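You operate a simulated robot arm through the tools that you are given. There is no shell and no other tool. Be economical: measure what you need, move in short steps, check, and stop when the job is done.

The job below is to be done with a simulated robot arm. You get a single attempt, and the scene is never put back.

## Task
Take the large bottle marked "Rinse" from the shelf of the drip feeder and leave it in the large tray. Turn the belt speed dial to 2. Take the apple pack from the slat belt behind the gate and leave it on the slat belt between the sliding rails. Take the blue suction cup from the bench top and leave it in the brown small tray. Fetch the orange suction cup and set it on the under 200 m shelf. Put the yellow nozzle on the green tray. Put the narrow grey crate on the bench top away on the top of the shelf after post two. Turn the height dial to 170 mm. Any order will do. Set down upright: apple pack, blue suction cup, orange suction cup, yellow nozzle.

The check looks at the end state, three seconds after you hand in, the way a careful person would. Anything else that was tipped, shoved, dropped, spilled or broken makes it a failure.

## Robot
A 6-joint arm with a two-finger parallel gripper on a trunk, on a base that drives. Base frame: it is fixed to the floor where the robot stands at the start and does not move with it; the origin is under the middle of the robot, x ahead of it, y to its left, z up. Units: mm, rad, N and s.
Its first joint turns from -2.897 to 2.897 rad. Places, roughly: apple pack [750, 2000, 1250]; belt speed dial [400, 500, 1100]; blue suction cup (5x5x5 cm) [-6700, -900, 900]; green tray [-6750, 500, 750]; height dial [-6600, 0, 900]; large bottle [500, 0, 1000]; large tray [-2750, 2500, 250]; narrow grey crate (44x17x10 cm) [-6200, -700, 900]; orange suction cup (5x5x5 cm) [-6700, -1000, 900]; slat belt between the sliding rails [800, 1200, 1100]; small tray [-6250, -1000, 750]; top of the shelf after post two (19x60 cm) [1220, -3580, 900]; under 200 m shelf [-9200, -200, 1000]; yellow nozzle (3x3x6 cm) [-6700, -800, 900]. Payload 3.43 kg.
The tool frame sits at the grasp point between the pads (the TCP): z along the fingers, y along the line on which they close. The tips reach 34 mm beyond it. The gripper opens to 128 mm. The fingers are 24 mm wide and 12 mm thick; the gripper's body (48 by 130 mm) begins 96 mm behind the TCP.
Orientation is that of the tool frame in the base frame, as a unit quaternion [w, x, y, z]. With the fingers straight down and closing along the base's y, the tool's x points along the base's -x, its y along +y and its z along -z.

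## Interface
- The arm moves only by the tool arm_command. Its argument "motion" is a list of rows, each an object of numbers (a shift or turn left out is 0, a gripper value left out holds the last): "tx", "ty", "tz": the shift along the base's x, y, z in mm; "ax", "ay", "az": the turn, a rotation vector about the base's x, y, z in rad; "claw": the gripper command, from -1 (shut) to 1 (fully open), values between in proportion. In form: [{"tx": .., "ty": .., "tz": .., "ax": .., "ay": .., "az": .., "claw": ..}, ...]. A call has 1 to 12 rows; each row is the pose to reach, as a shift and turn from the pose commanded when the call began. Each row takes 0.2 s and may step no farther than 50 mm and 0.15 rad from the row before; otherwise, or with a gripper value out of range, the whole call is refused. Where a pose cannot be reached the arm comes as near as it can. A force on the tool above 40 N (or 10 N above the force at the start of the call, whichever is more), or a blocked arm, ends the call early, and 0.2 s more pass. The fingers move at their own pace (about 153 mm/s each) and stop on an object; they squeeze with about 40 N. The grip force told is the motor's: it shows also when the fingers shut on nothing. Time passes only in rows, and 0.2 s behind the last, so rows that repeat a pose let the fingers close. It gives the time, the measured TCP pose, the force on the tool (base axes), the opening and the grip force at its end, in the units of the frame above (readings bear some noise), with the torque about the TCP (base axes, N m) and any sound that the robot's microphone picked up.
- Cameras (640 x 400 px; columns grow to the right, rows downward): "scene" is now at [173.2, 215, 1227.9]; the picture's right is [-0.03, -1.00, 0.00], its down [-0.29, 0.01, -0.96] and it looks along [0.96, -0.03, -0.29] (base axes); focal length 214 px, centre (320, 200). "wrist" rides on the gripper at [76, -11, -160] in the tool frame; the picture's right is [0.15, 0.99, 0.00], its down [-0.88, 0.13, -0.46] and it looks along [-0.45, 0.07, 0.89] (tool axes); focal length 234 px, centre (320, 200). There is no depth. A picture from a camera that has moved, and an enlarged one, comes with that camera's place and axes in the base frame and with its lens.
- grab_frame(camera): a new picture of that camera. It takes no simulated time.
- steer(legs): drives the robot by 1 to 6 legs, each [ahead, left, turn to the left] in mm, mm and rad, along the robot's own axes; the way and the turn of a leg run together, so that a leg with both is an arc; at most 1500 mm and 3.142 rad a leg. The arm and the cameras ride along, it lands a little off, and it stops where it bumps. It gives what a move gives.
- turn_head(pan, tilt): turns the head with the scene camera to pan (to the left, within 2.496 rad either way) and tilt (down, from -0.506 to 1.204), counted from straight ahead of the robot. It gives what a move gives.
- zoom(camera, box): a new picture of the part [left, top, right, bottom] of that camera's present view, enlarged. It takes no simulated time.
- job_done(): hands the job in; it is judged then, once.

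Work in short steps. Places have to be worked out from the pictures, the camera data and where the tool is seen: move nearer, look again, correct. Check each grasp and each placing, and mend what went wrong. You have 207 turns and 192 pictures in all, those below and enlarged ones among them. Open the gripper and draw the arm clear of the work before you hand the job in, unless the task says otherwise; then end with one line.

The tools are called after "Call:" by a JSON object that holds its "op" and its "data". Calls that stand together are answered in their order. arm_command: Moves the arm, as the interface text tells. Its arguments: {"type":"object","properties":{"motion":{"type":"array","items":{"type":"object","properties":{"tx":{"type":"number"},"ty":{"type":"number"},"tz":{"type":"number"},"ax":{"type":"number"},"ay":{"type":"number"},"az":{"type":"number"},"claw":{"type":"number"}}}}},"required":["motion"]} The other tools are called the same way: steer (legs) drives the base; turn_head (pan, tilt) turns the head that bears the scene camera; grab_frame (camera) takes a picture; zoom (camera, box) takes an enlarged picture of a part of a camera's view; job_done () hands the job in.

At the start:

```text
time_s: 0.0
tool_pos: [412.9, 230.6, 1000.4]
tcp_rot: [0.0, 0.0, 1.0, 0.0]
ft_force: [-1.0, 0.0, -1.0]
ft_torque: [0.03, -0.04, 0.02]
finger_gap: 127.9
finger_force: 0.2
robot x, y, heading: [-2.6, -6.0, 0.001]
head pan, tilt: [-0.03, 0.293]
```

scene: 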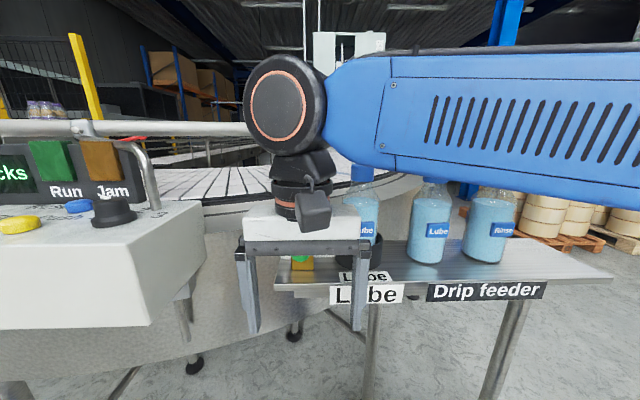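
wrist: 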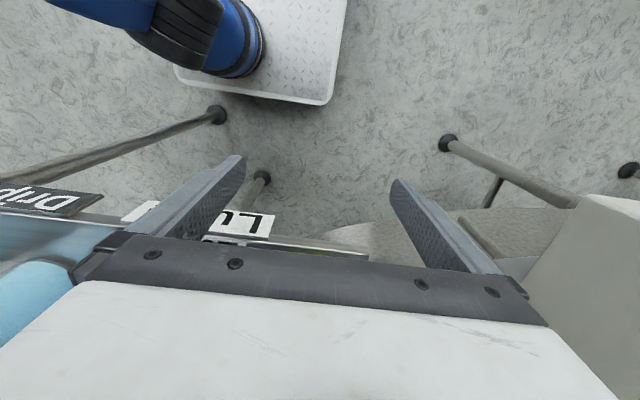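

I see the drip feeder with several bottles and the control panel to the left. I'll zoom on the bottles and the panel.

Call:
{"op": "zoom", "data": {"camera": "scene", "box": [260, 140, 620, 310]}}

Call:
{"op": "turn_head", "data": {"pan": 0.7, "tilt": 0.4}}

Call:
{"op": "grab_frame", "data": {"camera": "scene"}}

```text
1.78 times, centred on (440, 225) of scene
camera zoom: at [173.2, 215.0, 1227.9], right [-0.03, -1.0, 0.0], down [-0.29, 0.01, -0.96], along [0.96, -0.03, -0.29], focal length 381 px, centre (107, 156)
```

zoom: 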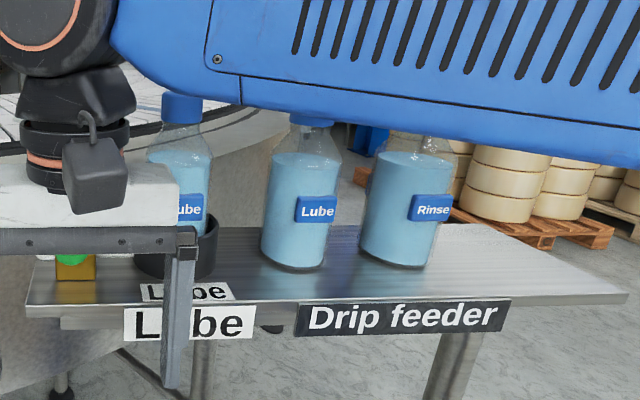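

```text
time_s: 1.1
tool_pos: [412.8, 229.8, 1000.0]
tcp_rot: [-0.001, 0.0, 1.0, 0.0]
ft_force: [0.3, 0.3, 0.1]
ft_torque: [0.02, -0.01, -0.03]
finger_gap: 127.9
finger_force: 0.0
robot x, y, heading: [-2.5, 2.3, 0.004]
head pan, tilt: [0.7, 0.4]
```

```text
188 pictures are left
camera scene: at [150.8, 277.4, 1217.9], right [0.64, -0.77, 0.0], down [-0.3, -0.25, -0.92], along [0.71, 0.59, -0.39], focal length 214 px, centre (320, 200)
```

scene: 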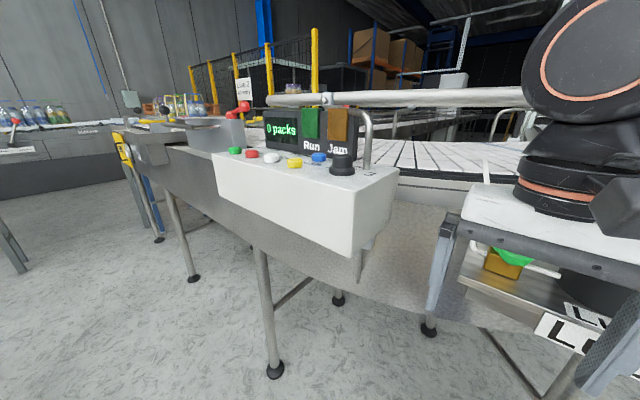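

I'll zoom in on the panel and look further left for the gate and rails.

Call:
{"op": "zoom", "data": {"camera": "scene", "box": [210, 60, 410, 190]}}

Call:
{"op": "turn_head", "data": {"pan": 1.5, "tilt": 0.3}}

Call:
{"op": "grab_frame", "data": {"camera": "scene"}}

Call:
{"op": "turn_head", "data": {"pan": 2.45, "tilt": 0.3}}

Call:
{"op": "grab_frame", "data": {"camera": "scene"}}

Call:
{"op": "turn_head", "data": {"pan": -1.2, "tilt": 0.3}}

Call:
{"op": "grab_frame", "data": {"camera": "scene"}}

Call:
{"op": "turn_head", "data": {"pan": -2.4, "tilt": 0.3}}

Call:
{"op": "grab_frame", "data": {"camera": "scene"}}

```text
3.08 times, centred on (310, 125) of scene
camera zoom: at [150.8, 277.4, 1217.9], right [0.64, -0.77, 0.0], down [-0.3, -0.25, -0.92], along [0.71, 0.59, -0.39], focal length 660 px, centre (351, 431)
```

zoom: 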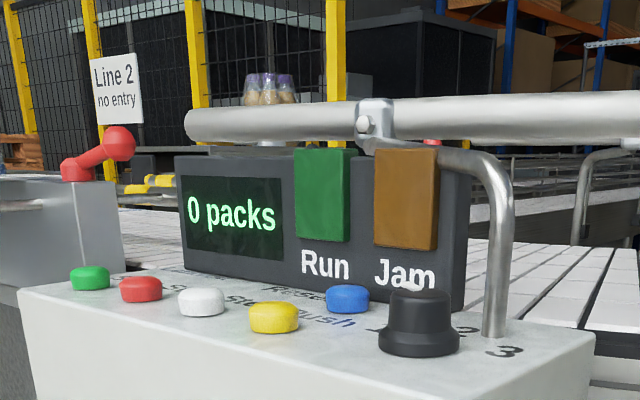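

```text
time_s: 2.2
tool_pos: [412.9, 230.4, 999.9]
tcp_rot: [0.0, 0.0, 1.0, 0.0]
ft_force: [0.3, -0.9, -0.6]
ft_torque: [-0.02, -0.02, 0.02]
finger_gap: 128.3
finger_force: 0.1
robot x, y, heading: [-3.0, 2.1, 0.004]
head pan, tilt: [1.499, 0.3]
```

```text
186 pictures are left
camera scene: at [86.7, 310.9, 1227.1], right [1.0, -0.07, 0.0], down [-0.02, -0.29, -0.96], along [0.07, 0.95, -0.3], focal length 214 px, centre (320, 200)
```

scene: 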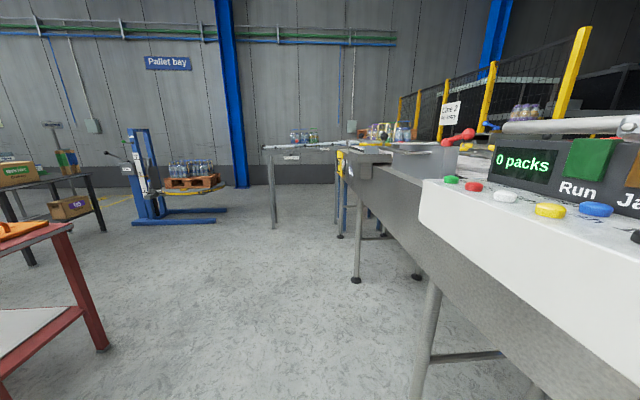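

```text
time_s: 3.5
tool_pos: [412.8, 229.8, 999.6]
tcp_rot: [0.0, 0.0, 1.0, -0.001]
ft_force: [-0.6, 0.2, -0.1]
ft_torque: [0.0, 0.01, -0.02]
finger_gap: 128.0
finger_force: 0.2
robot x, y, heading: [1.3, -1.5, -0.001]
head pan, tilt: [2.45, 0.3]
```

```text
185 pictures are left
camera scene: at [8.0, 277.3, 1227.2], right [0.64, 0.77, 0.0], down [0.23, -0.19, -0.96], along [-0.74, 0.61, -0.3], focal length 214 px, centre (320, 200)
```

scene: 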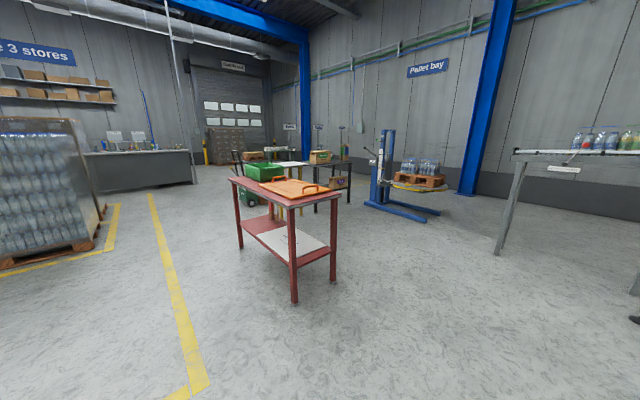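

```text
time_s: 6.5
tool_pos: [413.3, 229.7, 999.5]
tcp_rot: [0.0, 0.0, 1.0, 0.0]
ft_force: [0.1, -0.3, 0.4]
ft_torque: [0.0, 0.01, 0.03]
finger_gap: 127.8
finger_force: 0.2
robot x, y, heading: [1.0, -4.0, -0.001]
head pan, tilt: [-1.201, 0.3]
```

```text
184 pictures are left
camera scene: at [113.7, 130.7, 1227.1], right [-0.93, -0.36, 0.0], down [-0.11, 0.28, -0.96], along [0.35, -0.89, -0.3], focal length 214 px, centre (320, 200)
```

scene: 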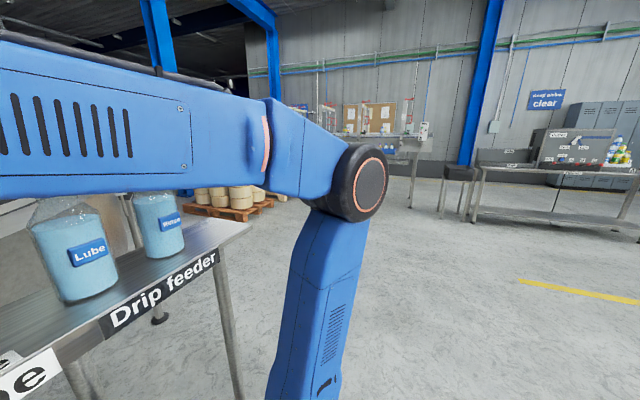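

```text
time_s: 7.9
tool_pos: [413.5, 230.0, 999.4]
tcp_rot: [0.0, 0.0, 1.0, -0.001]
ft_force: [-0.2, -0.3, 0.6]
ft_torque: [-0.02, -0.01, 0.01]
finger_gap: 128.1
finger_force: 0.0
robot x, y, heading: [2.3, -3.7, 0.001]
head pan, tilt: [-2.4, 0.3]
```

```text
183 pictures are left
camera scene: at [11.1, 154.6, 1227.2], right [-0.68, 0.74, 0.0], down [0.22, 0.2, -0.96], along [-0.7, -0.65, -0.3], focal length 214 px, centre (320, 200)
```

scene: 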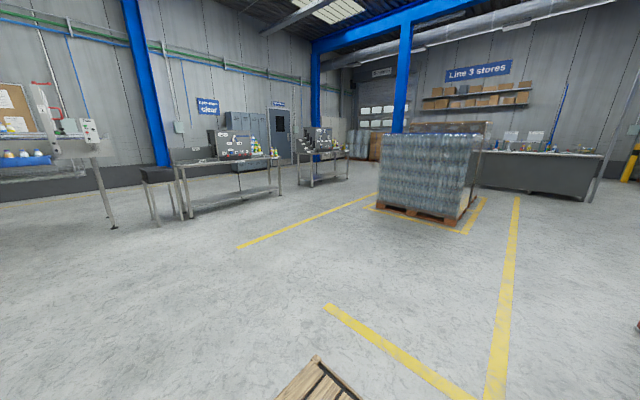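

I'll look at the large tray area in zoom before picking how to grip the bottle.

Call:
{"op": "turn_head", "data": {"pan": 2.45, "tilt": 0.3}}

Call:
{"op": "zoom", "data": {"camera": "scene", "box": [210, 110, 450, 260]}}

Call:
{"op": "turn_head", "data": {"pan": 0.55, "tilt": 0.5}}

Call:
{"op": "steer", "data": {"legs": [[-250, 0, 0]]}}

Call:
{"op": "grab_frame", "data": {"camera": "scene"}}

Call:
{"op": "grab_frame", "data": {"camera": "wrist"}}

```text
time_s: 11.7
tool_pos: [413.5, 230.7, 999.9]
tcp_rot: [0.0, 0.0, 1.0, 0.0]
ft_force: [-0.4, -0.1, 0.9]
ft_torque: [0.0, -0.04, 0.03]
finger_gap: 127.9
finger_force: 0.1
robot x, y, heading: [1.3, -2.3, 0.002]
head pan, tilt: [2.45, 0.3]
```

```text
2.67 times, centred on (330, 185) of scene
camera zoom: at [8.0, 277.3, 1227.2], right [0.64, 0.77, 0.0], down [0.23, -0.19, -0.96], along [-0.74, 0.61, -0.3], focal length 572 px, centre (293, 240)
```

zoom: 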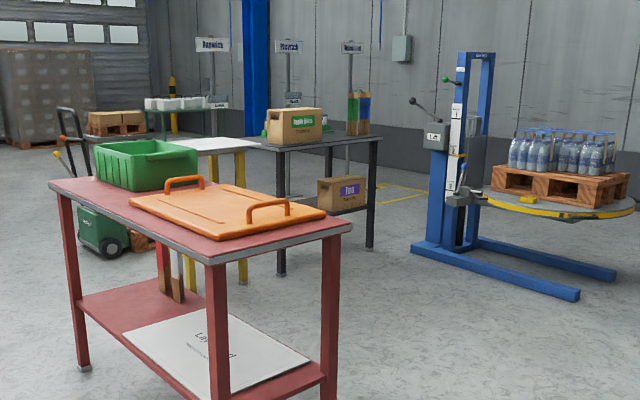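

```text
time_s: 13.6
tool_pos: [412.2, 230.3, 1000.0]
tcp_rot: [0.0, -0.001, 1.0, 0.0]
ft_force: [-0.8, -0.4, 0.0]
ft_torque: [0.02, -0.01, 0.0]
finger_gap: 128.1
finger_force: 0.0
robot x, y, heading: [0.7, -1.4, 0.001]
head pan, tilt: [0.55, 0.499]
```

```text
time_s: 15.4
tool_pos: [159.4, 230.9, 999.0]
tcp_rot: [0.0, 0.0, 1.0, 0.0]
ft_force: [-0.6, 0.5, 0.2]
ft_torque: [-0.01, 0.01, 0.0]
finger_gap: 127.9
finger_force: 0.0
robot x, y, heading: [-255.0, -0.5, -0.001]
head pan, tilt: [0.55, 0.499]
```

```text
181 pictures are left
camera scene: at [-95.5, 265.3, 1208.7], right [0.52, -0.85, 0.0], down [-0.41, -0.25, -0.88], along [0.75, 0.46, -0.48], focal length 214 px, centre (320, 200)
```

scene: 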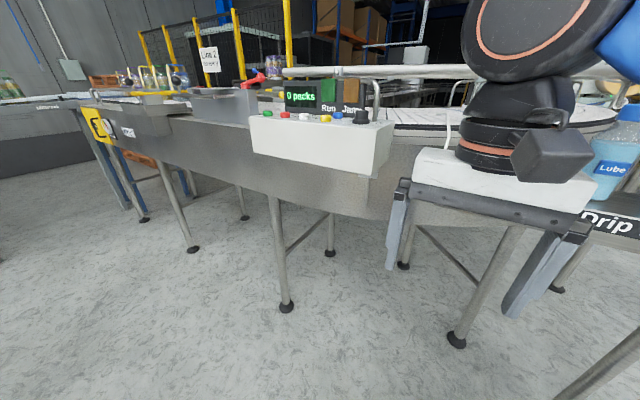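

```text
180 pictures are left
camera wrist: at [84.0, 217.5, 1161.4], right [-0.15, 0.99, 0.0], down [0.88, 0.13, 0.46], along [0.45, 0.07, -0.89], focal length 234 px, centre (320, 200)
```

wrist: 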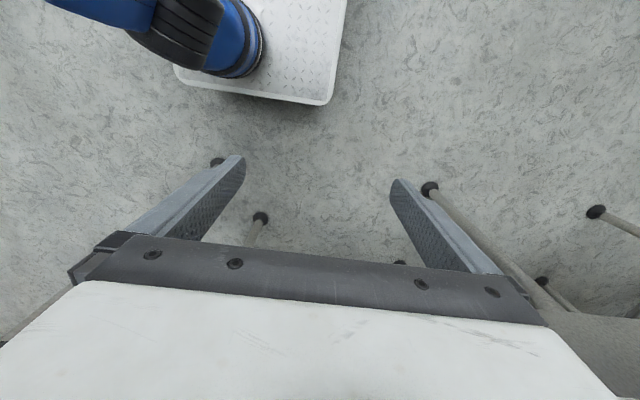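

The base is back 250 mm. I place the dial knob near (437, 469, 1134); I'll raise the arm to above and short of it for a close look.

Call:
{"op": "arm_command", "data": {"motion": [{"tz": 50}, {"tz": 100}, {"tz": 150}, {"tz": 175, "tx": 25, "ty": 30}, {"tz": 200, "tx": 50, "ty": 60}, {"tz": 225, "tx": 75, "ty": 90}, {"tz": 250, "tx": 100, "ty": 120}, {"tz": 265, "tx": 125, "ty": 150}, {"tz": 275, "tx": 150, "ty": 180}, {"tz": 285, "tx": 175, "ty": 210}, {"tz": 290, "tx": 200, "ty": 238}]}}

Call:
{"op": "grab_frame", "data": {"camera": "wrist"}}

Call:
{"op": "grab_frame", "data": {"camera": "scene"}}

```text
time_s: 17.8
tool_pos: [317.8, 409.2, 1155.5]
tcp_rot: [0.002, -0.001, 1.0, 0.003]
ft_force: [0.3, 1.2, -0.3]
ft_torque: [-0.02, 0.01, -0.01]
finger_gap: 127.9
finger_force: 0.1
out of reach, approached as far as the arm can: row 4, 5, 6, 7, 8, 9, 10, 11
robot x, y, heading: [-251.8, 2.2, -0.0]
head pan, tilt: [0.55, 0.499]
```

```text
179 pictures are left
camera wrist: at [240.4, 396.4, 1316.6], right [-0.15, 0.99, 0.0], down [0.88, 0.13, 0.46], along [0.45, 0.07, -0.89], focal length 234 px, centre (320, 200)
```

wrist: 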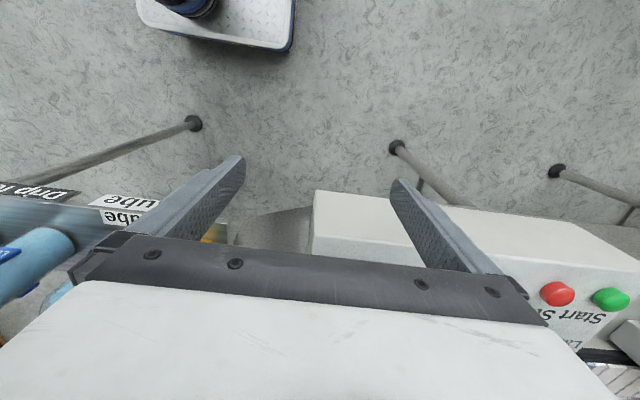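

```text
178 pictures are left
camera scene: at [-95.4, 265.4, 1208.7], right [0.52, -0.85, 0.0], down [-0.41, -0.25, -0.88], along [0.75, 0.46, -0.48], focal length 214 px, centre (320, 200)
```

scene: 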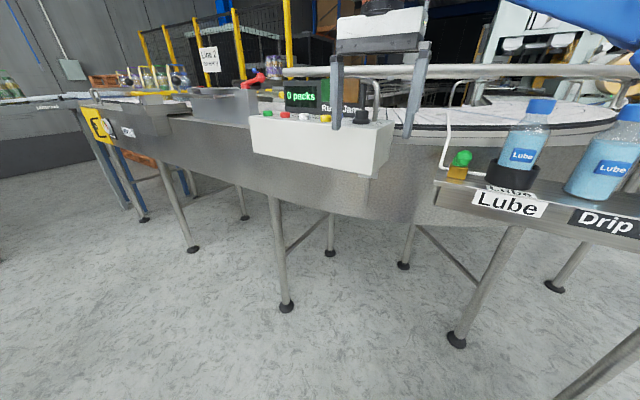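

Tool-down tops out near z 1155. I'll zoom on the dial from here to read its pointer.

Call:
{"op": "zoom", "data": {"camera": "scene", "box": [310, 80, 410, 142]}}

```text
6.40 times, centred on (360, 111) of scene
camera zoom: at [-95.4, 265.4, 1208.7], right [0.52, -0.85, 0.0], down [-0.41, -0.25, -0.88], along [0.75, 0.46, -0.48], focal length 1373 px, centre (64, 770)
```

zoom: 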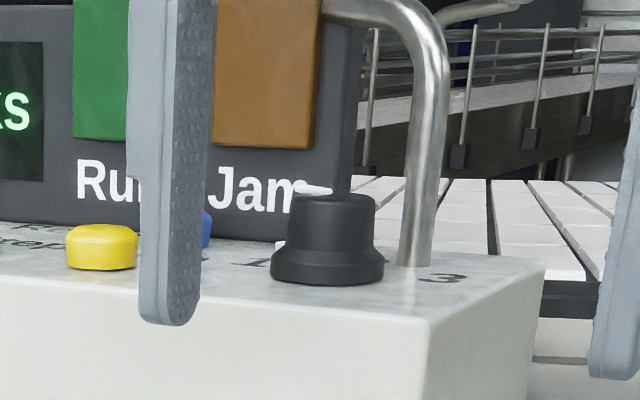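

Knob is about 43 mm at its base, z≈1120–1150, with a railing post ~75 mm behind. I'll narrow the gripper to ~80 mm and bring it up just short of the knob to view it between the fingers.

Call:
{"op": "arm_command", "data": {"motion": [{"claw": 0.25, "tz": 10}, {"ty": 30, "tz": 10}, {"ty": 60, "tz": 10}, {"ty": 60, "tx": 30, "tz": 10}, {"ty": 60, "tx": 50, "tz": 10}, {"ty": 60, "tx": 70, "tz": 10}]}}

Call:
{"op": "grab_frame", "data": {"camera": "wrist"}}

Call:
{"op": "zoom", "data": {"camera": "scene", "box": [300, 60, 460, 160]}}

```text
time_s: 19.2
tool_pos: [367.4, 461.1, 1132.9]
tcp_rot: [-0.001, -0.002, 1.0, 0.003]
ft_force: [-7.2, -0.4, 2.1]
ft_torque: [-0.09, 0.07, -0.32]
finger_gap: 79.9
finger_force: 0.1
out of reach, approached as far as the arm can: row 1, 2, 3, 4, 5, 6
robot x, y, heading: [-254.7, -2.1, -0.001]
head pan, tilt: [0.55, 0.499]
stopped in row 6: the force on the tool passed its limit at 62 N (the readings are from after the stop); the commanded pose is now the measured one
```

```text
176 pictures are left
camera wrist: at [291.4, 447.1, 1294.4], right [-0.15, 0.99, 0.01], down [0.88, 0.13, 0.45], along [0.45, 0.07, -0.89], focal length 234 px, centre (320, 200)
```

wrist: 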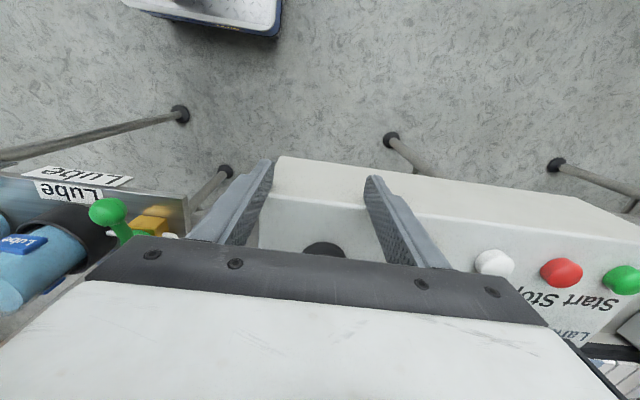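

```text
4.00 times, centred on (380, 110) of scene
camera zoom: at [-96.1, 265.4, 1208.8], right [0.52, -0.85, 0.0], down [-0.41, -0.25, -0.88], along [0.75, 0.46, -0.48], focal length 858 px, centre (80, 560)
```

zoom: 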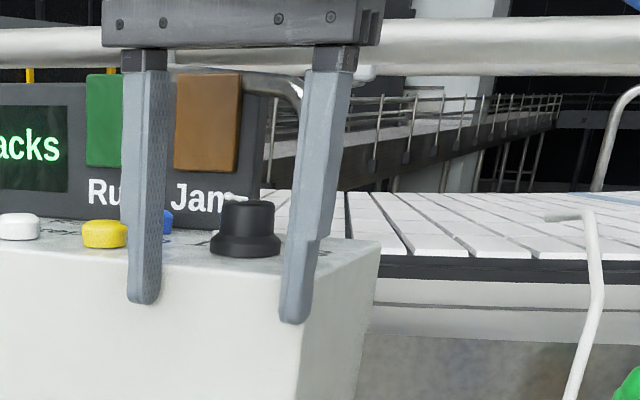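

The arm sank with radius and the fingertips touched the panel's front edge; I back off straight away and raise, then bring the base closer so that the tool can be higher.

Call:
{"op": "arm_command", "data": {"motion": [{"tx": -40}, {"tx": -80}, {"tx": -110, "ty": -5, "tz": 20}, {"tx": -140, "ty": -10, "tz": 40}, {"tx": -165, "ty": -10, "tz": 65}, {"tx": -180, "ty": -10, "tz": 100}]}}

Call:
{"op": "grab_frame", "data": {"camera": "scene"}}

```text
time_s: 20.6
tool_pos: [196.9, 443.0, 1161.9]
tcp_rot: [-0.001, -0.002, 1.0, 0.005]
ft_force: [-0.2, 0.6, 0.0]
ft_torque: [-0.01, 0.01, 0.02]
finger_gap: 80.0
finger_force: 0.1
out of reach, approached as far as the arm can: row 4, 5, 6
robot x, y, heading: [-249.1, 1.1, 0.001]
head pan, tilt: [0.55, 0.499]
```

```text
174 pictures are left
camera scene: at [-95.6, 265.4, 1208.7], right [0.52, -0.85, 0.0], down [-0.41, -0.25, -0.88], along [0.75, 0.46, -0.48], focal length 214 px, centre (320, 200)
```

scene: 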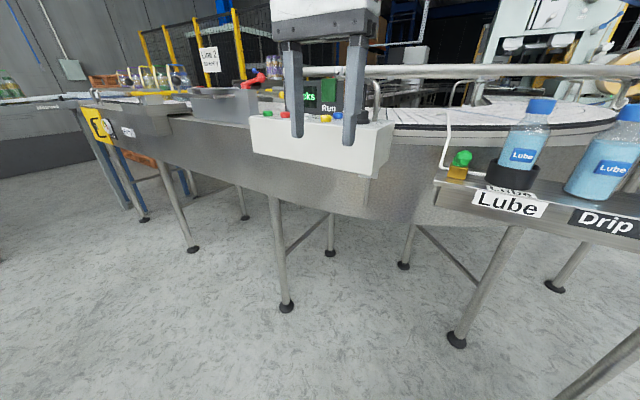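

I'll drive forward 150 mm (tips are above the panel and short of it) and zoom on the knob.

Call:
{"op": "steer", "data": {"legs": [[150, 0, 0]]}}

Call:
{"op": "zoom", "data": {"camera": "scene", "box": [310, 80, 470, 180]}}

Call:
{"op": "grab_frame", "data": {"camera": "wrist"}}

```text
time_s: 22.0
tool_pos: [346.7, 442.6, 1161.3]
tcp_rot: [-0.001, 0.0, 1.0, 0.004]
ft_force: [0.7, -0.2, 0.3]
ft_torque: [0.01, 0.0, -0.06]
finger_gap: 80.3
finger_force: 0.1
robot x, y, heading: [-103.7, -2.2, -0.007]
head pan, tilt: [0.55, 0.499]
```

```text
4.00 times, centred on (390, 130) of scene
camera zoom: at [54.6, 264.7, 1208.7], right [0.52, -0.85, 0.0], down [-0.41, -0.25, -0.88], along [0.75, 0.46, -0.48], focal length 858 px, centre (40, 480)
```

zoom: 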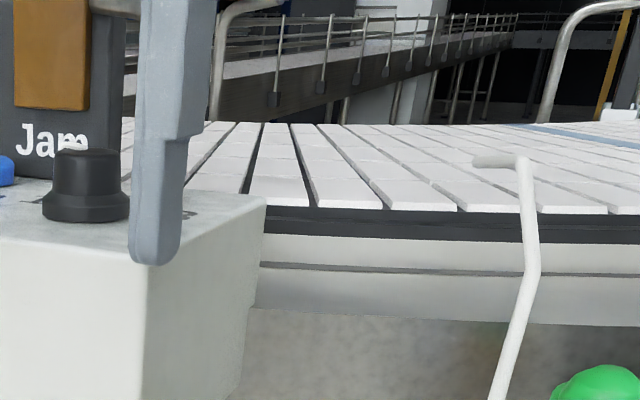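

```text
172 pictures are left
camera wrist: at [271.7, 427.4, 1322.9], right [-0.15, 0.99, 0.01], down [0.88, 0.13, 0.46], along [0.45, 0.07, -0.89], focal length 234 px, centre (320, 200)
```

wrist: 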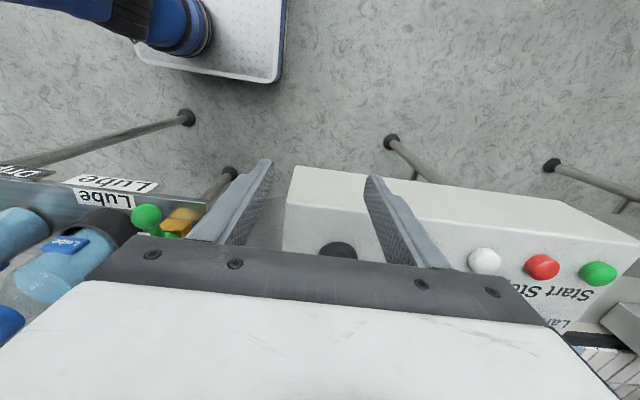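

The knob shows between the fingers at the image's lower edge. I shift 40 mm forward and 24 mm left at z≈1157 to see it whole.

Call:
{"op": "arm_command", "data": {"motion": [{"tx": 0, "ty": 24, "tz": -3}, {"tx": 25, "ty": 26, "tz": -4}, {"tx": 42, "ty": 26, "tz": -4}]}}

Call:
{"op": "grab_frame", "data": {"camera": "wrist"}}

```text
time_s: 22.8
tool_pos: [386.6, 465.7, 1155.7]
tcp_rot: [0.001, -0.001, 1.0, 0.008]
ft_force: [-8.8, 0.9, 8.7]
ft_torque: [-0.43, 0.33, -0.46]
finger_gap: 79.9
finger_force: 0.0
robot x, y, heading: [-106.3, 0.5, -0.005]
head pan, tilt: [0.55, 0.499]
```

```text
171 pictures are left
camera wrist: at [311.1, 451.4, 1316.1], right [-0.15, 0.99, 0.01], down [0.88, 0.12, 0.46], along [0.45, 0.08, -0.89], focal length 234 px, centre (320, 200)
```

wrist: 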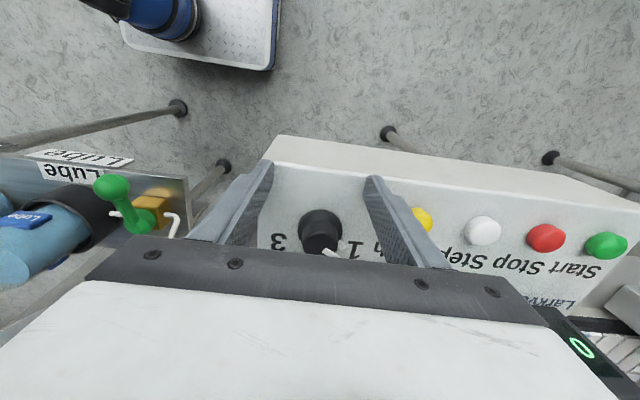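

The knob is visible with a white pointer toward "1"; there's a light contact with the panel (8.7 N). Zoom in.

Call:
{"op": "zoom", "data": {"camera": "wrist", "box": [240, 180, 400, 280]}}

```text
4.00 times, centred on (320, 230) of wrist
camera zoom: at [311.1, 451.4, 1316.1], right [-0.15, 0.99, 0.01], down [0.88, 0.12, 0.46], along [0.45, 0.08, -0.89], focal length 937 px, centre (320, 80)
```

zoom: 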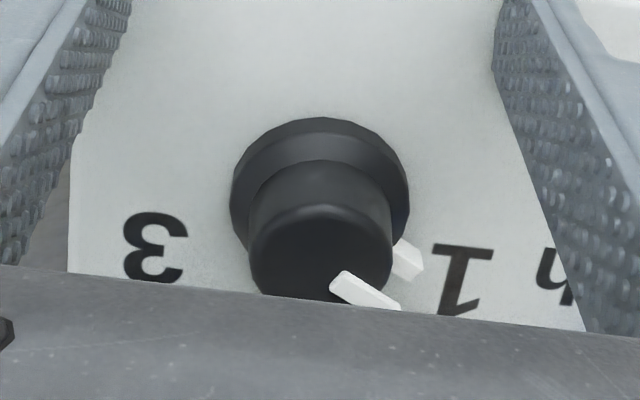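

Pointer is at "1" (≈30° from +y), with 3 on the other side and 2 straight behind, so the dial turns about 60° clockwise from above. I tilt the fingers forward 0.5 rad and lift off the panel to gain height.

Call:
{"op": "arm_command", "data": {"motion": [{"tx": -12, "tz": 2}, {"tx": -14, "tz": 5, "ay": -0.13}, {"tx": -14, "tz": 8, "ay": -0.26}, {"tx": -14, "tz": 10, "ay": -0.39}, {"tx": -14, "tz": 12, "ay": -0.5}, {"tx": -14, "tz": 12, "ay": -0.5}]}}

Call:
{"op": "grab_frame", "data": {"camera": "wrist"}}

```text
time_s: 24.2
tool_pos: [374.5, 468.2, 1168.9]
tcp_rot: [0.248, -0.001, 0.969, 0.004]
ft_force: [-0.6, -0.9, 0.3]
ft_torque: [0.02, -0.01, 0.01]
finger_gap: 80.0
finger_force: 0.1
out of reach, approached as far as the arm can: row 1
robot x, y, heading: [-104.6, 1.4, -0.003]
head pan, tilt: [0.55, 0.499]
```

```text
169 pictures are left
camera wrist: at [232.1, 452.9, 1275.4], right [-0.13, 0.99, -0.06], down [0.55, 0.13, 0.82], along [0.82, 0.07, -0.56], focal length 234 px, centre (320, 200)
```

wrist: 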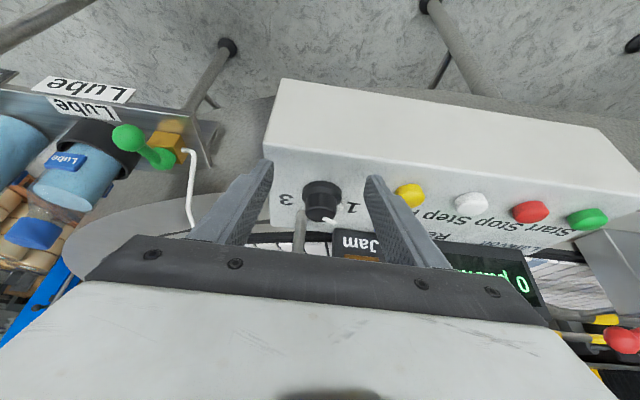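

Clear view: knob centre ≈ (436, 471). I pre-turn +0.5 rad, then move over the knob and close.

Call:
{"op": "arm_command", "data": {"motion": [{"az": 0.14, "claw": 0.15}, {"az": 0.28}, {"az": 0.42}, {"az": 0.5}, {"az": 0.5, "tx": 30, "ty": 2}, {"az": 0.5, "tx": 62, "ty": 3}, {"az": 0.5, "tx": 62, "ty": 3, "tz": -5}]}}

Call:
{"op": "grab_frame", "data": {"camera": "wrist"}}

```text
time_s: 25.8
tool_pos: [436.7, 471.1, 1164.9]
tcp_rot: [0.238, -0.24, 0.939, 0.065]
ft_force: [-0.3, -0.4, 0.8]
ft_torque: [-0.01, -0.02, -0.01]
finger_gap: 73.6
finger_force: 0.0
robot x, y, heading: [-101.6, -1.6, -0.005]
head pan, tilt: [0.55, 0.499]
```

```text
168 pictures are left
camera wrist: at [318.1, 389.9, 1271.1], right [-0.59, 0.8, -0.06], down [0.43, 0.38, 0.82], along [0.68, 0.46, -0.57], focal length 234 px, centre (320, 200)
```

wrist: 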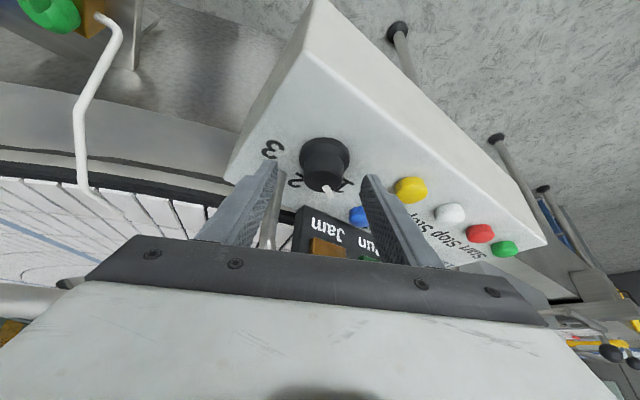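

The knob sits between the pads, its top at about z 1154. Lower 3 mm and close.

Call:
{"op": "arm_command", "data": {"motion": [{"tz": -3, "tx": -1, "ty": -1}, {"tz": -3, "tx": -1, "ty": -1, "claw": -1}, {"tz": -3, "tx": -1, "ty": -1, "claw": -1}, {"tz": -3, "tx": -1, "ty": -1, "claw": -1}]}}

```text
time_s: 26.8
tool_pos: [435.9, 472.2, 1161.7]
tcp_rot: [0.238, -0.241, 0.939, 0.066]
ft_force: [-5.8, 20.9, 5.9]
ft_torque: [1.5, -0.07, 0.16]
finger_gap: 43.1
finger_force: 45.3
robot x, y, heading: [-100.8, -0.1, -0.007]
head pan, tilt: [0.55, 0.499]
```

It grips at 43 mm with a sideways force (+y), so I shift 2 mm left to relieve and turn −1.05 rad about the vertical.

Call:
{"op": "arm_command", "data": {"motion": [{"tx": -1, "ty": 2}, {"tx": -1, "ty": 2, "az": -0.13}, {"tx": -1, "ty": 2, "az": -0.26}, {"tx": -1, "ty": 2, "az": -0.39}, {"tx": -1, "ty": 2, "az": -0.52}, {"tx": -1, "ty": 2, "az": -0.65}, {"tx": -1, "ty": 2, "az": -0.78}, {"tx": -1, "ty": 2, "az": -0.91}, {"tx": -1, "ty": 2, "az": -1.05}, {"tx": -1, "ty": 2, "az": -1.05}]}}

Call:
{"op": "grab_frame", "data": {"camera": "wrist"}}

```text
time_s: 27.9
tool_pos: [434.0, 475.2, 1161.8]
tcp_rot: [0.247, -0.018, 0.969, 0.01]
ft_force: [-2.8, 6.8, 1.4]
ft_torque: [0.74, 0.37, 0.06]
finger_gap: 43.1
finger_force: 45.1
robot x, y, heading: [-100.9, 1.6, 0.001]
head pan, tilt: [0.55, 0.499]
stopped in row 5: the force on the tool passed its limit at 42 N (the readings are from after the stop); the commanded pose is now the measured one
```

```text
167 pictures are left
camera wrist: at [292.0, 455.0, 1267.5], right [-0.17, 0.98, -0.06], down [0.55, 0.14, 0.82], along [0.82, 0.1, -0.56], focal length 234 px, centre (320, 200)
```

wrist: 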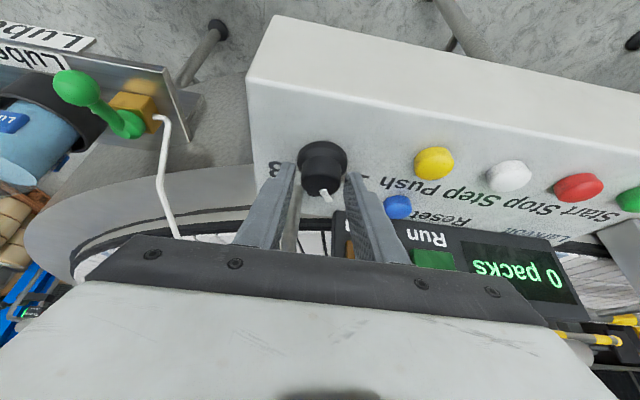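

It turned about 0.45 rad and stopped at a force of 42 N. Zoom on the pointer.

Call:
{"op": "zoom", "data": {"camera": "wrist", "box": [240, 120, 400, 220]}}

```text
4.00 times, centred on (320, 170) of wrist
camera zoom: at [292.0, 455.0, 1267.5], right [-0.17, 0.98, -0.06], down [0.55, 0.14, 0.82], along [0.82, 0.1, -0.56], focal length 937 px, centre (320, 320)
```

zoom: 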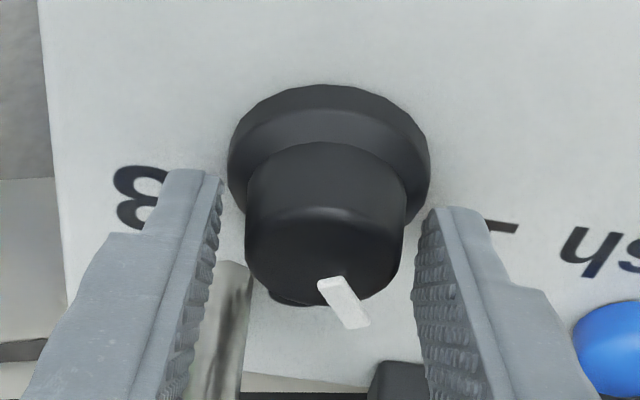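

The pointer is now about 54° (needs 90°). I'll release, re-centre on (438, 472), regrip and turn the remaining ~0.6 rad.

Call:
{"op": "arm_command", "data": {"motion": [{"claw": -0.1}, {"claw": -0.1, "tx": 3, "ty": -3, "az": 0.1}, {"tx": 3, "ty": -3, "az": 0.1, "claw": -1}, {"tx": 3, "ty": -3, "az": 0.1, "claw": -1}, {"tx": 3, "ty": -3, "az": 0.1, "claw": -1}]}}

```text
time_s: 28.9
tool_pos: [437.4, 474.6, 1162.4]
tcp_rot: [0.247, -0.066, 0.966, 0.025]
ft_force: [-2.1, 8.2, -1.6]
ft_torque: [0.9, 0.0, 0.02]
finger_gap: 42.7
finger_force: 44.7
robot x, y, heading: [-103.9, 3.1, -0.004]
head pan, tilt: [0.55, 0.499]
stopped in row 4: the force on the tool passed its limit at 42 N (the readings are from after the stop); the commanded pose is now the measured one
```

The grip self-centred near y≈475. Now turn −0.6 rad in steps.

Call:
{"op": "arm_command", "data": {"motion": [{"ty": 1, "az": -0.1}, {"ty": 1, "az": -0.2}, {"ty": 1, "az": -0.3}, {"ty": 1, "az": -0.4}, {"ty": 1, "az": -0.5}, {"ty": 1, "az": -0.6}, {"ty": 1, "az": -0.6}]}}

Call:
{"op": "zoom", "data": {"camera": "wrist", "box": [240, 120, 400, 220]}}

```text
time_s: 30.4
tool_pos: [437.1, 476.0, 1161.9]
tcp_rot: [0.244, 0.22, 0.944, -0.045]
ft_force: [-2.6, 8.7, 3.3]
ft_torque: [0.64, 0.04, 0.03]
finger_gap: 43.0
finger_force: 45.0
robot x, y, heading: [-104.8, 1.2, 0.004]
head pan, tilt: [0.55, 0.499]
stopped in row 7: the force on the tool passed its limit at 42 N (the readings are from after the stop); the commanded pose is now the measured one
```

```text
4.00 times, centred on (320, 170) of wrist
camera zoom: at [302.5, 524.5, 1267.2], right [0.32, 0.95, -0.05], down [0.55, -0.14, 0.83], along [0.78, -0.29, -0.56], focal length 937 px, centre (320, 320)
```

zoom: 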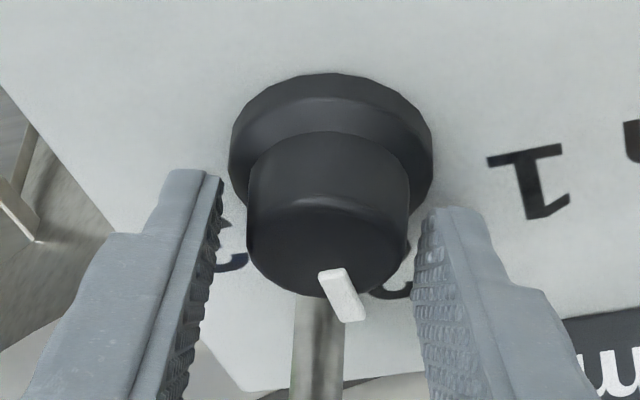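

The pointer now appears to point at +x, in line with "2". Release, back off and check.

Call:
{"op": "arm_command", "data": {"motion": [{"claw": 0.1}, {"claw": 0.1}, {"claw": 0.1, "tx": -25, "ty": 8, "tz": 3}, {"claw": 0.1, "tx": -60, "ty": 18, "tz": 5}]}}

Call:
{"op": "zoom", "data": {"camera": "wrist", "box": [240, 150, 400, 250]}}

```text
time_s: 31.5
tool_pos: [389.0, 481.9, 1157.9]
tcp_rot: [0.25, 0.223, 0.942, -0.036]
ft_force: [0.6, -1.3, 8.1]
ft_torque: [-0.38, 0.1, 0.07]
finger_gap: 70.9
finger_force: 0.5
out of reach, approached as far as the arm can: row 3, 4
robot x, y, heading: [-104.3, 1.6, -0.001]
head pan, tilt: [0.55, 0.499]
stopped in row 4: the force on the tool passed its limit at 127 N (the readings are from after the stop); the commanded pose is now the measured one
```

```text
4.00 times, centred on (320, 200) of wrist
camera zoom: at [253.4, 528.6, 1261.2], right [0.32, 0.95, -0.03], down [0.53, -0.16, 0.83], along [0.78, -0.28, -0.55], focal length 937 px, centre (320, 200)
```

zoom: 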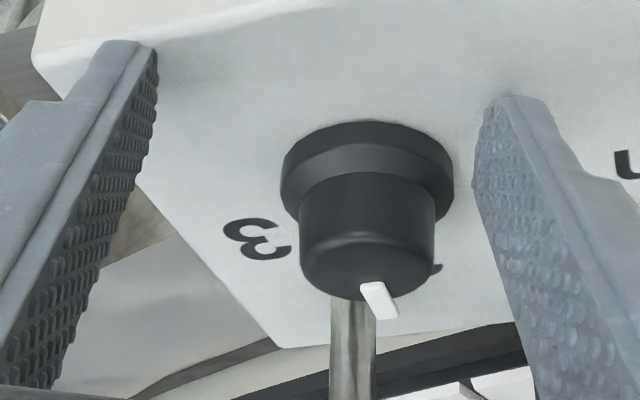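

The pointer looks right on 2. The retreat brushed the panel because the yawed pose runs out of reach, so I unwind the yaw while lifting and backing away.

Call:
{"op": "arm_command", "data": {"motion": [{"tz": 6, "az": 0.1}, {"tz": 10, "az": 0.22, "tx": -5}, {"tz": 10, "az": 0.34, "tx": -20, "ty": -10}, {"tz": 10, "az": 0.46, "tx": -50, "ty": -20}, {"tz": 10, "az": 0.55, "tx": -90, "ty": -30}, {"tz": 10, "az": 0.55, "tx": -130, "ty": -40}]}}

Call:
{"op": "grab_frame", "data": {"camera": "scene"}}

Call:
{"op": "zoom", "data": {"camera": "wrist", "box": [240, 150, 480, 300]}}

```text
time_s: 32.9
tool_pos: [258.5, 440.1, 1164.0]
tcp_rot: [0.251, -0.041, 0.967, 0.033]
ft_force: [0.4, 0.5, 0.3]
ft_torque: [0.01, -0.01, -0.02]
finger_gap: 70.3
finger_force: 0.0
robot x, y, heading: [-102.5, -0.5, -0.006]
head pan, tilt: [0.55, 0.499]
```

```text
163 pictures are left
camera scene: at [55.8, 265.4, 1208.7], right [0.52, -0.85, 0.0], down [-0.41, -0.25, -0.88], along [0.75, 0.46, -0.48], focal length 214 px, centre (320, 200)
```

scene: 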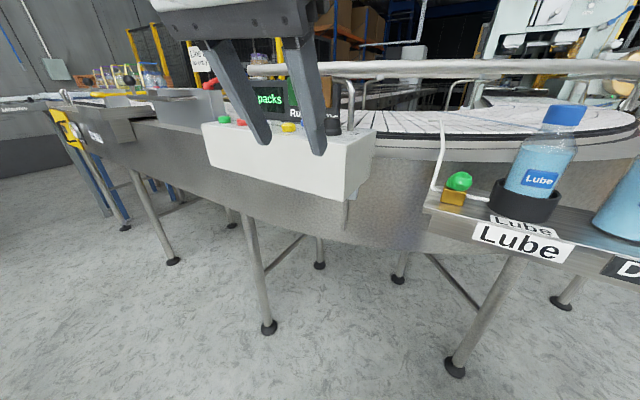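

```text
2.67 times, centred on (360, 225) of wrist
camera zoom: at [117.3, 409.6, 1268.8], right [-0.22, 0.97, -0.03], down [0.54, 0.15, 0.83], along [0.81, 0.17, -0.55], focal length 624 px, centre (213, 133)
```

zoom: 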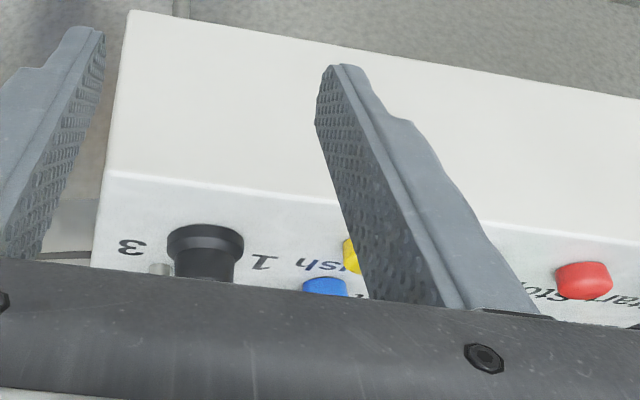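

Dial done. Next the apple pack: drive back a bit and left along the conveyor, then look.

Call:
{"op": "steer", "data": {"legs": [[-200, 0, 0], [0, 1200, 0]]}}

Call:
{"op": "turn_head", "data": {"pan": 0.3, "tilt": 0.25}}

Call:
{"op": "grab_frame", "data": {"camera": "scene"}}

```text
time_s: 40.1
tool_pos: [63.7, 1633.3, 1164.3]
tcp_rot: [0.25, -0.038, 0.967, 0.031]
ft_force: [0.0, 0.3, 0.0]
ft_torque: [0.03, 0.01, 0.01]
finger_gap: 70.4
finger_force: 0.1
robot x, y, heading: [-299.9, 1195.2, -0.01]
head pan, tilt: [0.55, 0.499]
```

```text
time_s: 40.9
tool_pos: [63.4, 1632.0, 1164.4]
tcp_rot: [0.251, -0.038, 0.967, 0.032]
ft_force: [-0.1, 0.0, -1.2]
ft_torque: [0.01, -0.03, -0.02]
finger_gap: 70.4
finger_force: 0.0
robot x, y, heading: [-299.5, 1193.5, -0.004]
head pan, tilt: [0.3, 0.25]
```

```text
161 pictures are left
camera scene: at [-129.2, 1439.2, 1231.8], right [0.29, -0.96, 0.0], down [-0.24, -0.07, -0.97], along [0.93, 0.28, -0.25], focal length 214 px, centre (320, 200)
```

scene: 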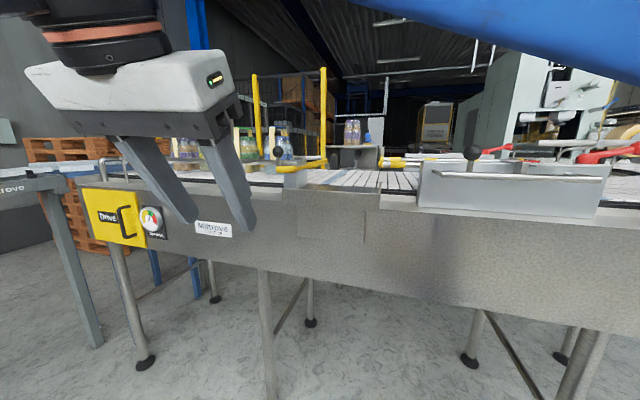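

Packs are visible behind the gripper; zoom for detail.

Call:
{"op": "zoom", "data": {"camera": "scene", "box": [150, 90, 470, 240]}}

Call:
{"op": "zoom", "data": {"camera": "scene", "box": [380, 120, 640, 240]}}

```text
2.00 times, centred on (310, 165) of scene
camera zoom: at [-129.2, 1439.2, 1231.8], right [0.29, -0.96, 0.0], down [-0.24, -0.07, -0.97], along [0.93, 0.28, -0.25], focal length 429 px, centre (340, 270)
```

zoom: 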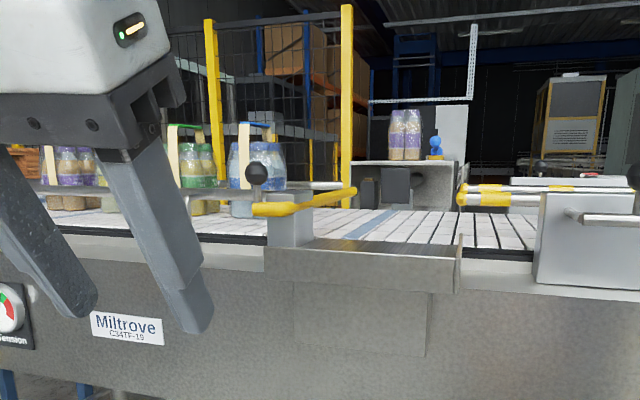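

```text
2.46 times, centred on (510, 180) of scene
camera zoom: at [-129.2, 1439.2, 1231.8], right [0.29, -0.96, 0.0], down [-0.24, -0.07, -0.97], along [0.93, 0.28, -0.25], focal length 528 px, centre (-148, 249)
```

zoom: 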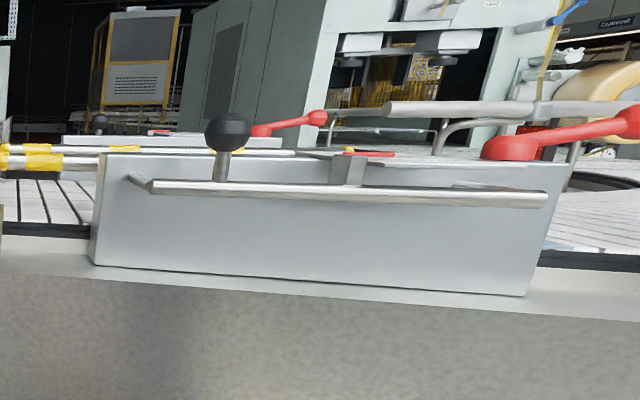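

I'll drive further left so the arm doesn't hide the packs, and look to the right-hand side.

Call:
{"op": "steer", "data": {"legs": [[0, 750, 0]]}}

Call:
{"op": "turn_head", "data": {"pan": -0.25, "tilt": 0.3}}

Call:
{"op": "grab_frame", "data": {"camera": "scene"}}

```text
time_s: 45.0
tool_pos: [75.2, 2382.2, 1164.3]
tcp_rot: [0.25, -0.034, 0.967, 0.031]
ft_force: [-0.5, 0.0, -0.6]
ft_torque: [0.0, -0.01, 0.04]
finger_gap: 70.6
finger_force: 0.1
robot x, y, heading: [-290.2, 1946.3, -0.015]
head pan, tilt: [0.3, 0.25]
```

```text
time_s: 46.0
tool_pos: [75.3, 2381.2, 1165.7]
tcp_rot: [0.251, -0.035, 0.967, 0.03]
ft_force: [-0.6, 0.2, 0.0]
ft_torque: [0.03, -0.02, -0.01]
finger_gap: 70.2
finger_force: 0.1
robot x, y, heading: [-292.8, 1945.3, -0.013]
head pan, tilt: [-0.25, 0.3]
```

```text
158 pictures are left
camera scene: at [-118.4, 2137.9, 1227.1], right [-0.26, -0.97, 0.0], down [-0.29, 0.08, -0.96], along [0.92, -0.25, -0.3], focal length 214 px, centre (320, 200)
```

scene: 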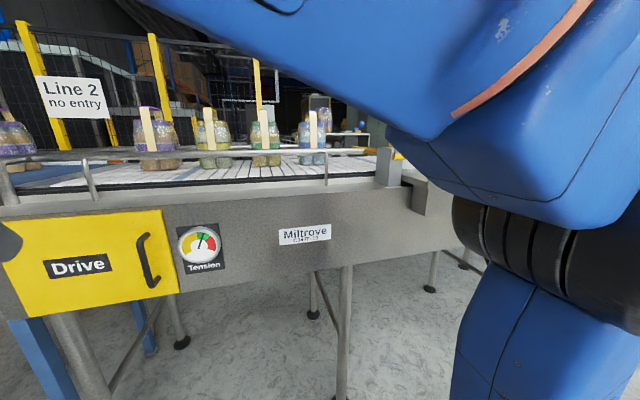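

Call:
{"op": "zoom", "data": {"camera": "scene", "box": [100, 80, 400, 220]}}

```text
2.13 times, centred on (250, 150) of scene
camera zoom: at [-118.4, 2137.9, 1227.1], right [-0.26, -0.97, 0.0], down [-0.29, 0.08, -0.96], along [0.92, -0.25, -0.3], focal length 458 px, centre (469, 307)
```

zoom: 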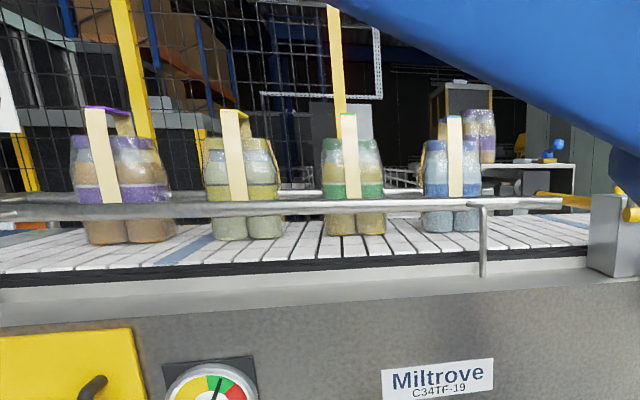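

Packs from left: purple, yellow, green, blue. Green with golden juice should be apple (≈(752, 2119), strap top ≈1300). I tilt the tool toward horizontal, raise it and swing it to the pack's y.

Call:
{"op": "arm_command", "data": {"motion": [{"ay": -0.14, "tz": 15, "ty": -30}, {"ay": -0.28, "tz": 30, "ty": -65}, {"ay": -0.42, "tz": 45, "ty": -100}, {"ay": -0.56, "tz": 60, "ty": -135}, {"ay": -0.7, "tz": 75, "ty": -170}, {"ay": -0.7, "tz": 95, "ty": -210}, {"ay": -0.7, "tz": 125, "ty": -240, "tx": 10}, {"ay": -0.7, "tz": 155, "ty": -260, "tx": 40}]}}

Call:
{"op": "grab_frame", "data": {"camera": "scene"}}

Call:
{"op": "grab_frame", "data": {"camera": "wrist"}}

```text
time_s: 47.1
tool_pos: [78.4, 2233.4, 1233.8]
tcp_rot: [0.535, -0.037, 0.844, 0.022]
ft_force: [18.4, 28.5, 8.7]
ft_torque: [-0.14, 1.67, -4.97]
finger_gap: 70.5
finger_force: 0.1
robot x, y, heading: [-292.5, 1942.1, -0.016]
head pan, tilt: [-0.25, 0.3]
stopped in row 5: the force on the tool passed its limit at 127 N (the readings are from after the stop); the commanded pose is now the measured one
```

```text
156 pictures are left
camera scene: at [-119.3, 2134.7, 1225.9], right [-0.29, -0.96, 0.0], down [-0.3, 0.09, -0.95], along [0.91, -0.28, -0.31], focal length 214 px, centre (320, 200)
```

scene: 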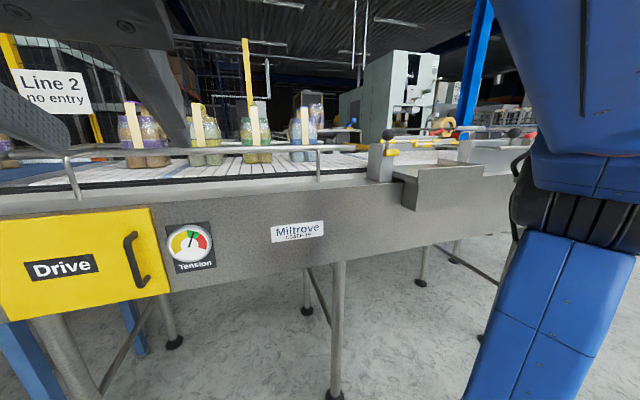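

```text
155 pictures are left
camera wrist: at [-97.5, 2205.9, 1234.6], right [-0.15, 0.98, -0.14], down [-0.05, 0.13, 0.99], along [0.99, 0.15, 0.03], focal length 234 px, centre (320, 200)
```

wrist: 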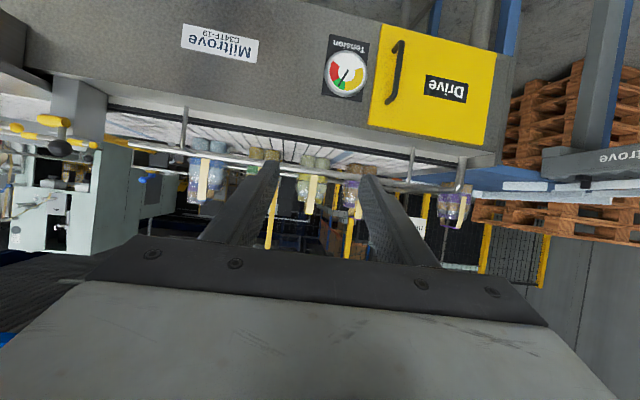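

The gripper touched the robot's own head. I move away (+y, then well forward), then across.

Call:
{"op": "arm_command", "data": {"motion": [{"ty": 25}, {"ty": 45, "tx": 20}, {"ty": 45, "tx": 65}, {"ty": 45, "tx": 110}, {"ty": 40, "tx": 155}, {"ty": 35, "tx": 200}, {"ty": 0, "tx": 230, "tz": 10}, {"ty": -35, "tx": 250, "tz": 25}, {"ty": -65, "tx": 265, "tz": 45}, {"ty": -95, "tx": 275, "tz": 70}]}}

Call:
{"op": "grab_frame", "data": {"camera": "scene"}}

Call:
{"op": "grab_frame", "data": {"camera": "wrist"}}

```text
time_s: 49.3
tool_pos: [353.1, 2140.7, 1301.6]
tcp_rot: [0.534, -0.039, 0.844, 0.021]
ft_force: [0.8, 0.0, 0.7]
ft_torque: [0.0, -0.02, 0.01]
finger_gap: 70.2
finger_force: 0.0
robot x, y, heading: [-288.2, 1940.0, -0.013]
head pan, tilt: [-0.25, 0.3]
```

```text
154 pictures are left
camera scene: at [-118.3, 2137.9, 1227.1], right [-0.26, -0.97, 0.0], down [-0.29, 0.08, -0.96], along [0.92, -0.25, -0.3], focal length 214 px, centre (320, 200)
```

scene: 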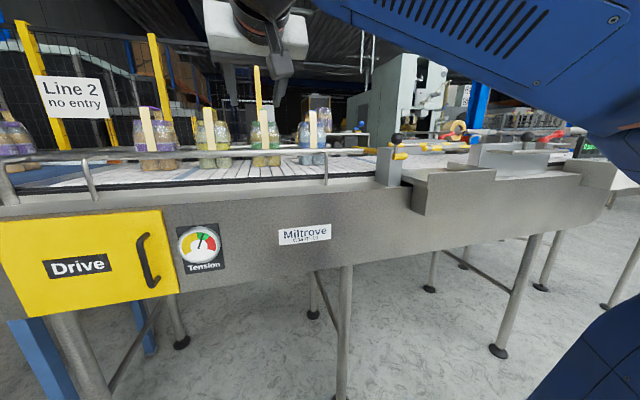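

```text
153 pictures are left
camera wrist: at [178.6, 2111.6, 1304.1], right [-0.15, 0.98, -0.14], down [-0.05, 0.13, 0.99], along [0.99, 0.16, 0.02], focal length 234 px, centre (320, 200)
```

wrist: 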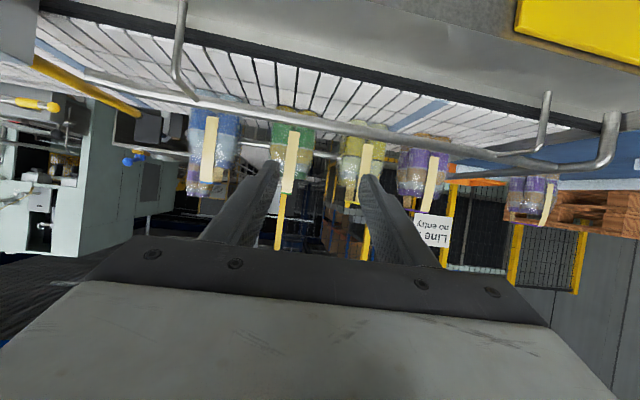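

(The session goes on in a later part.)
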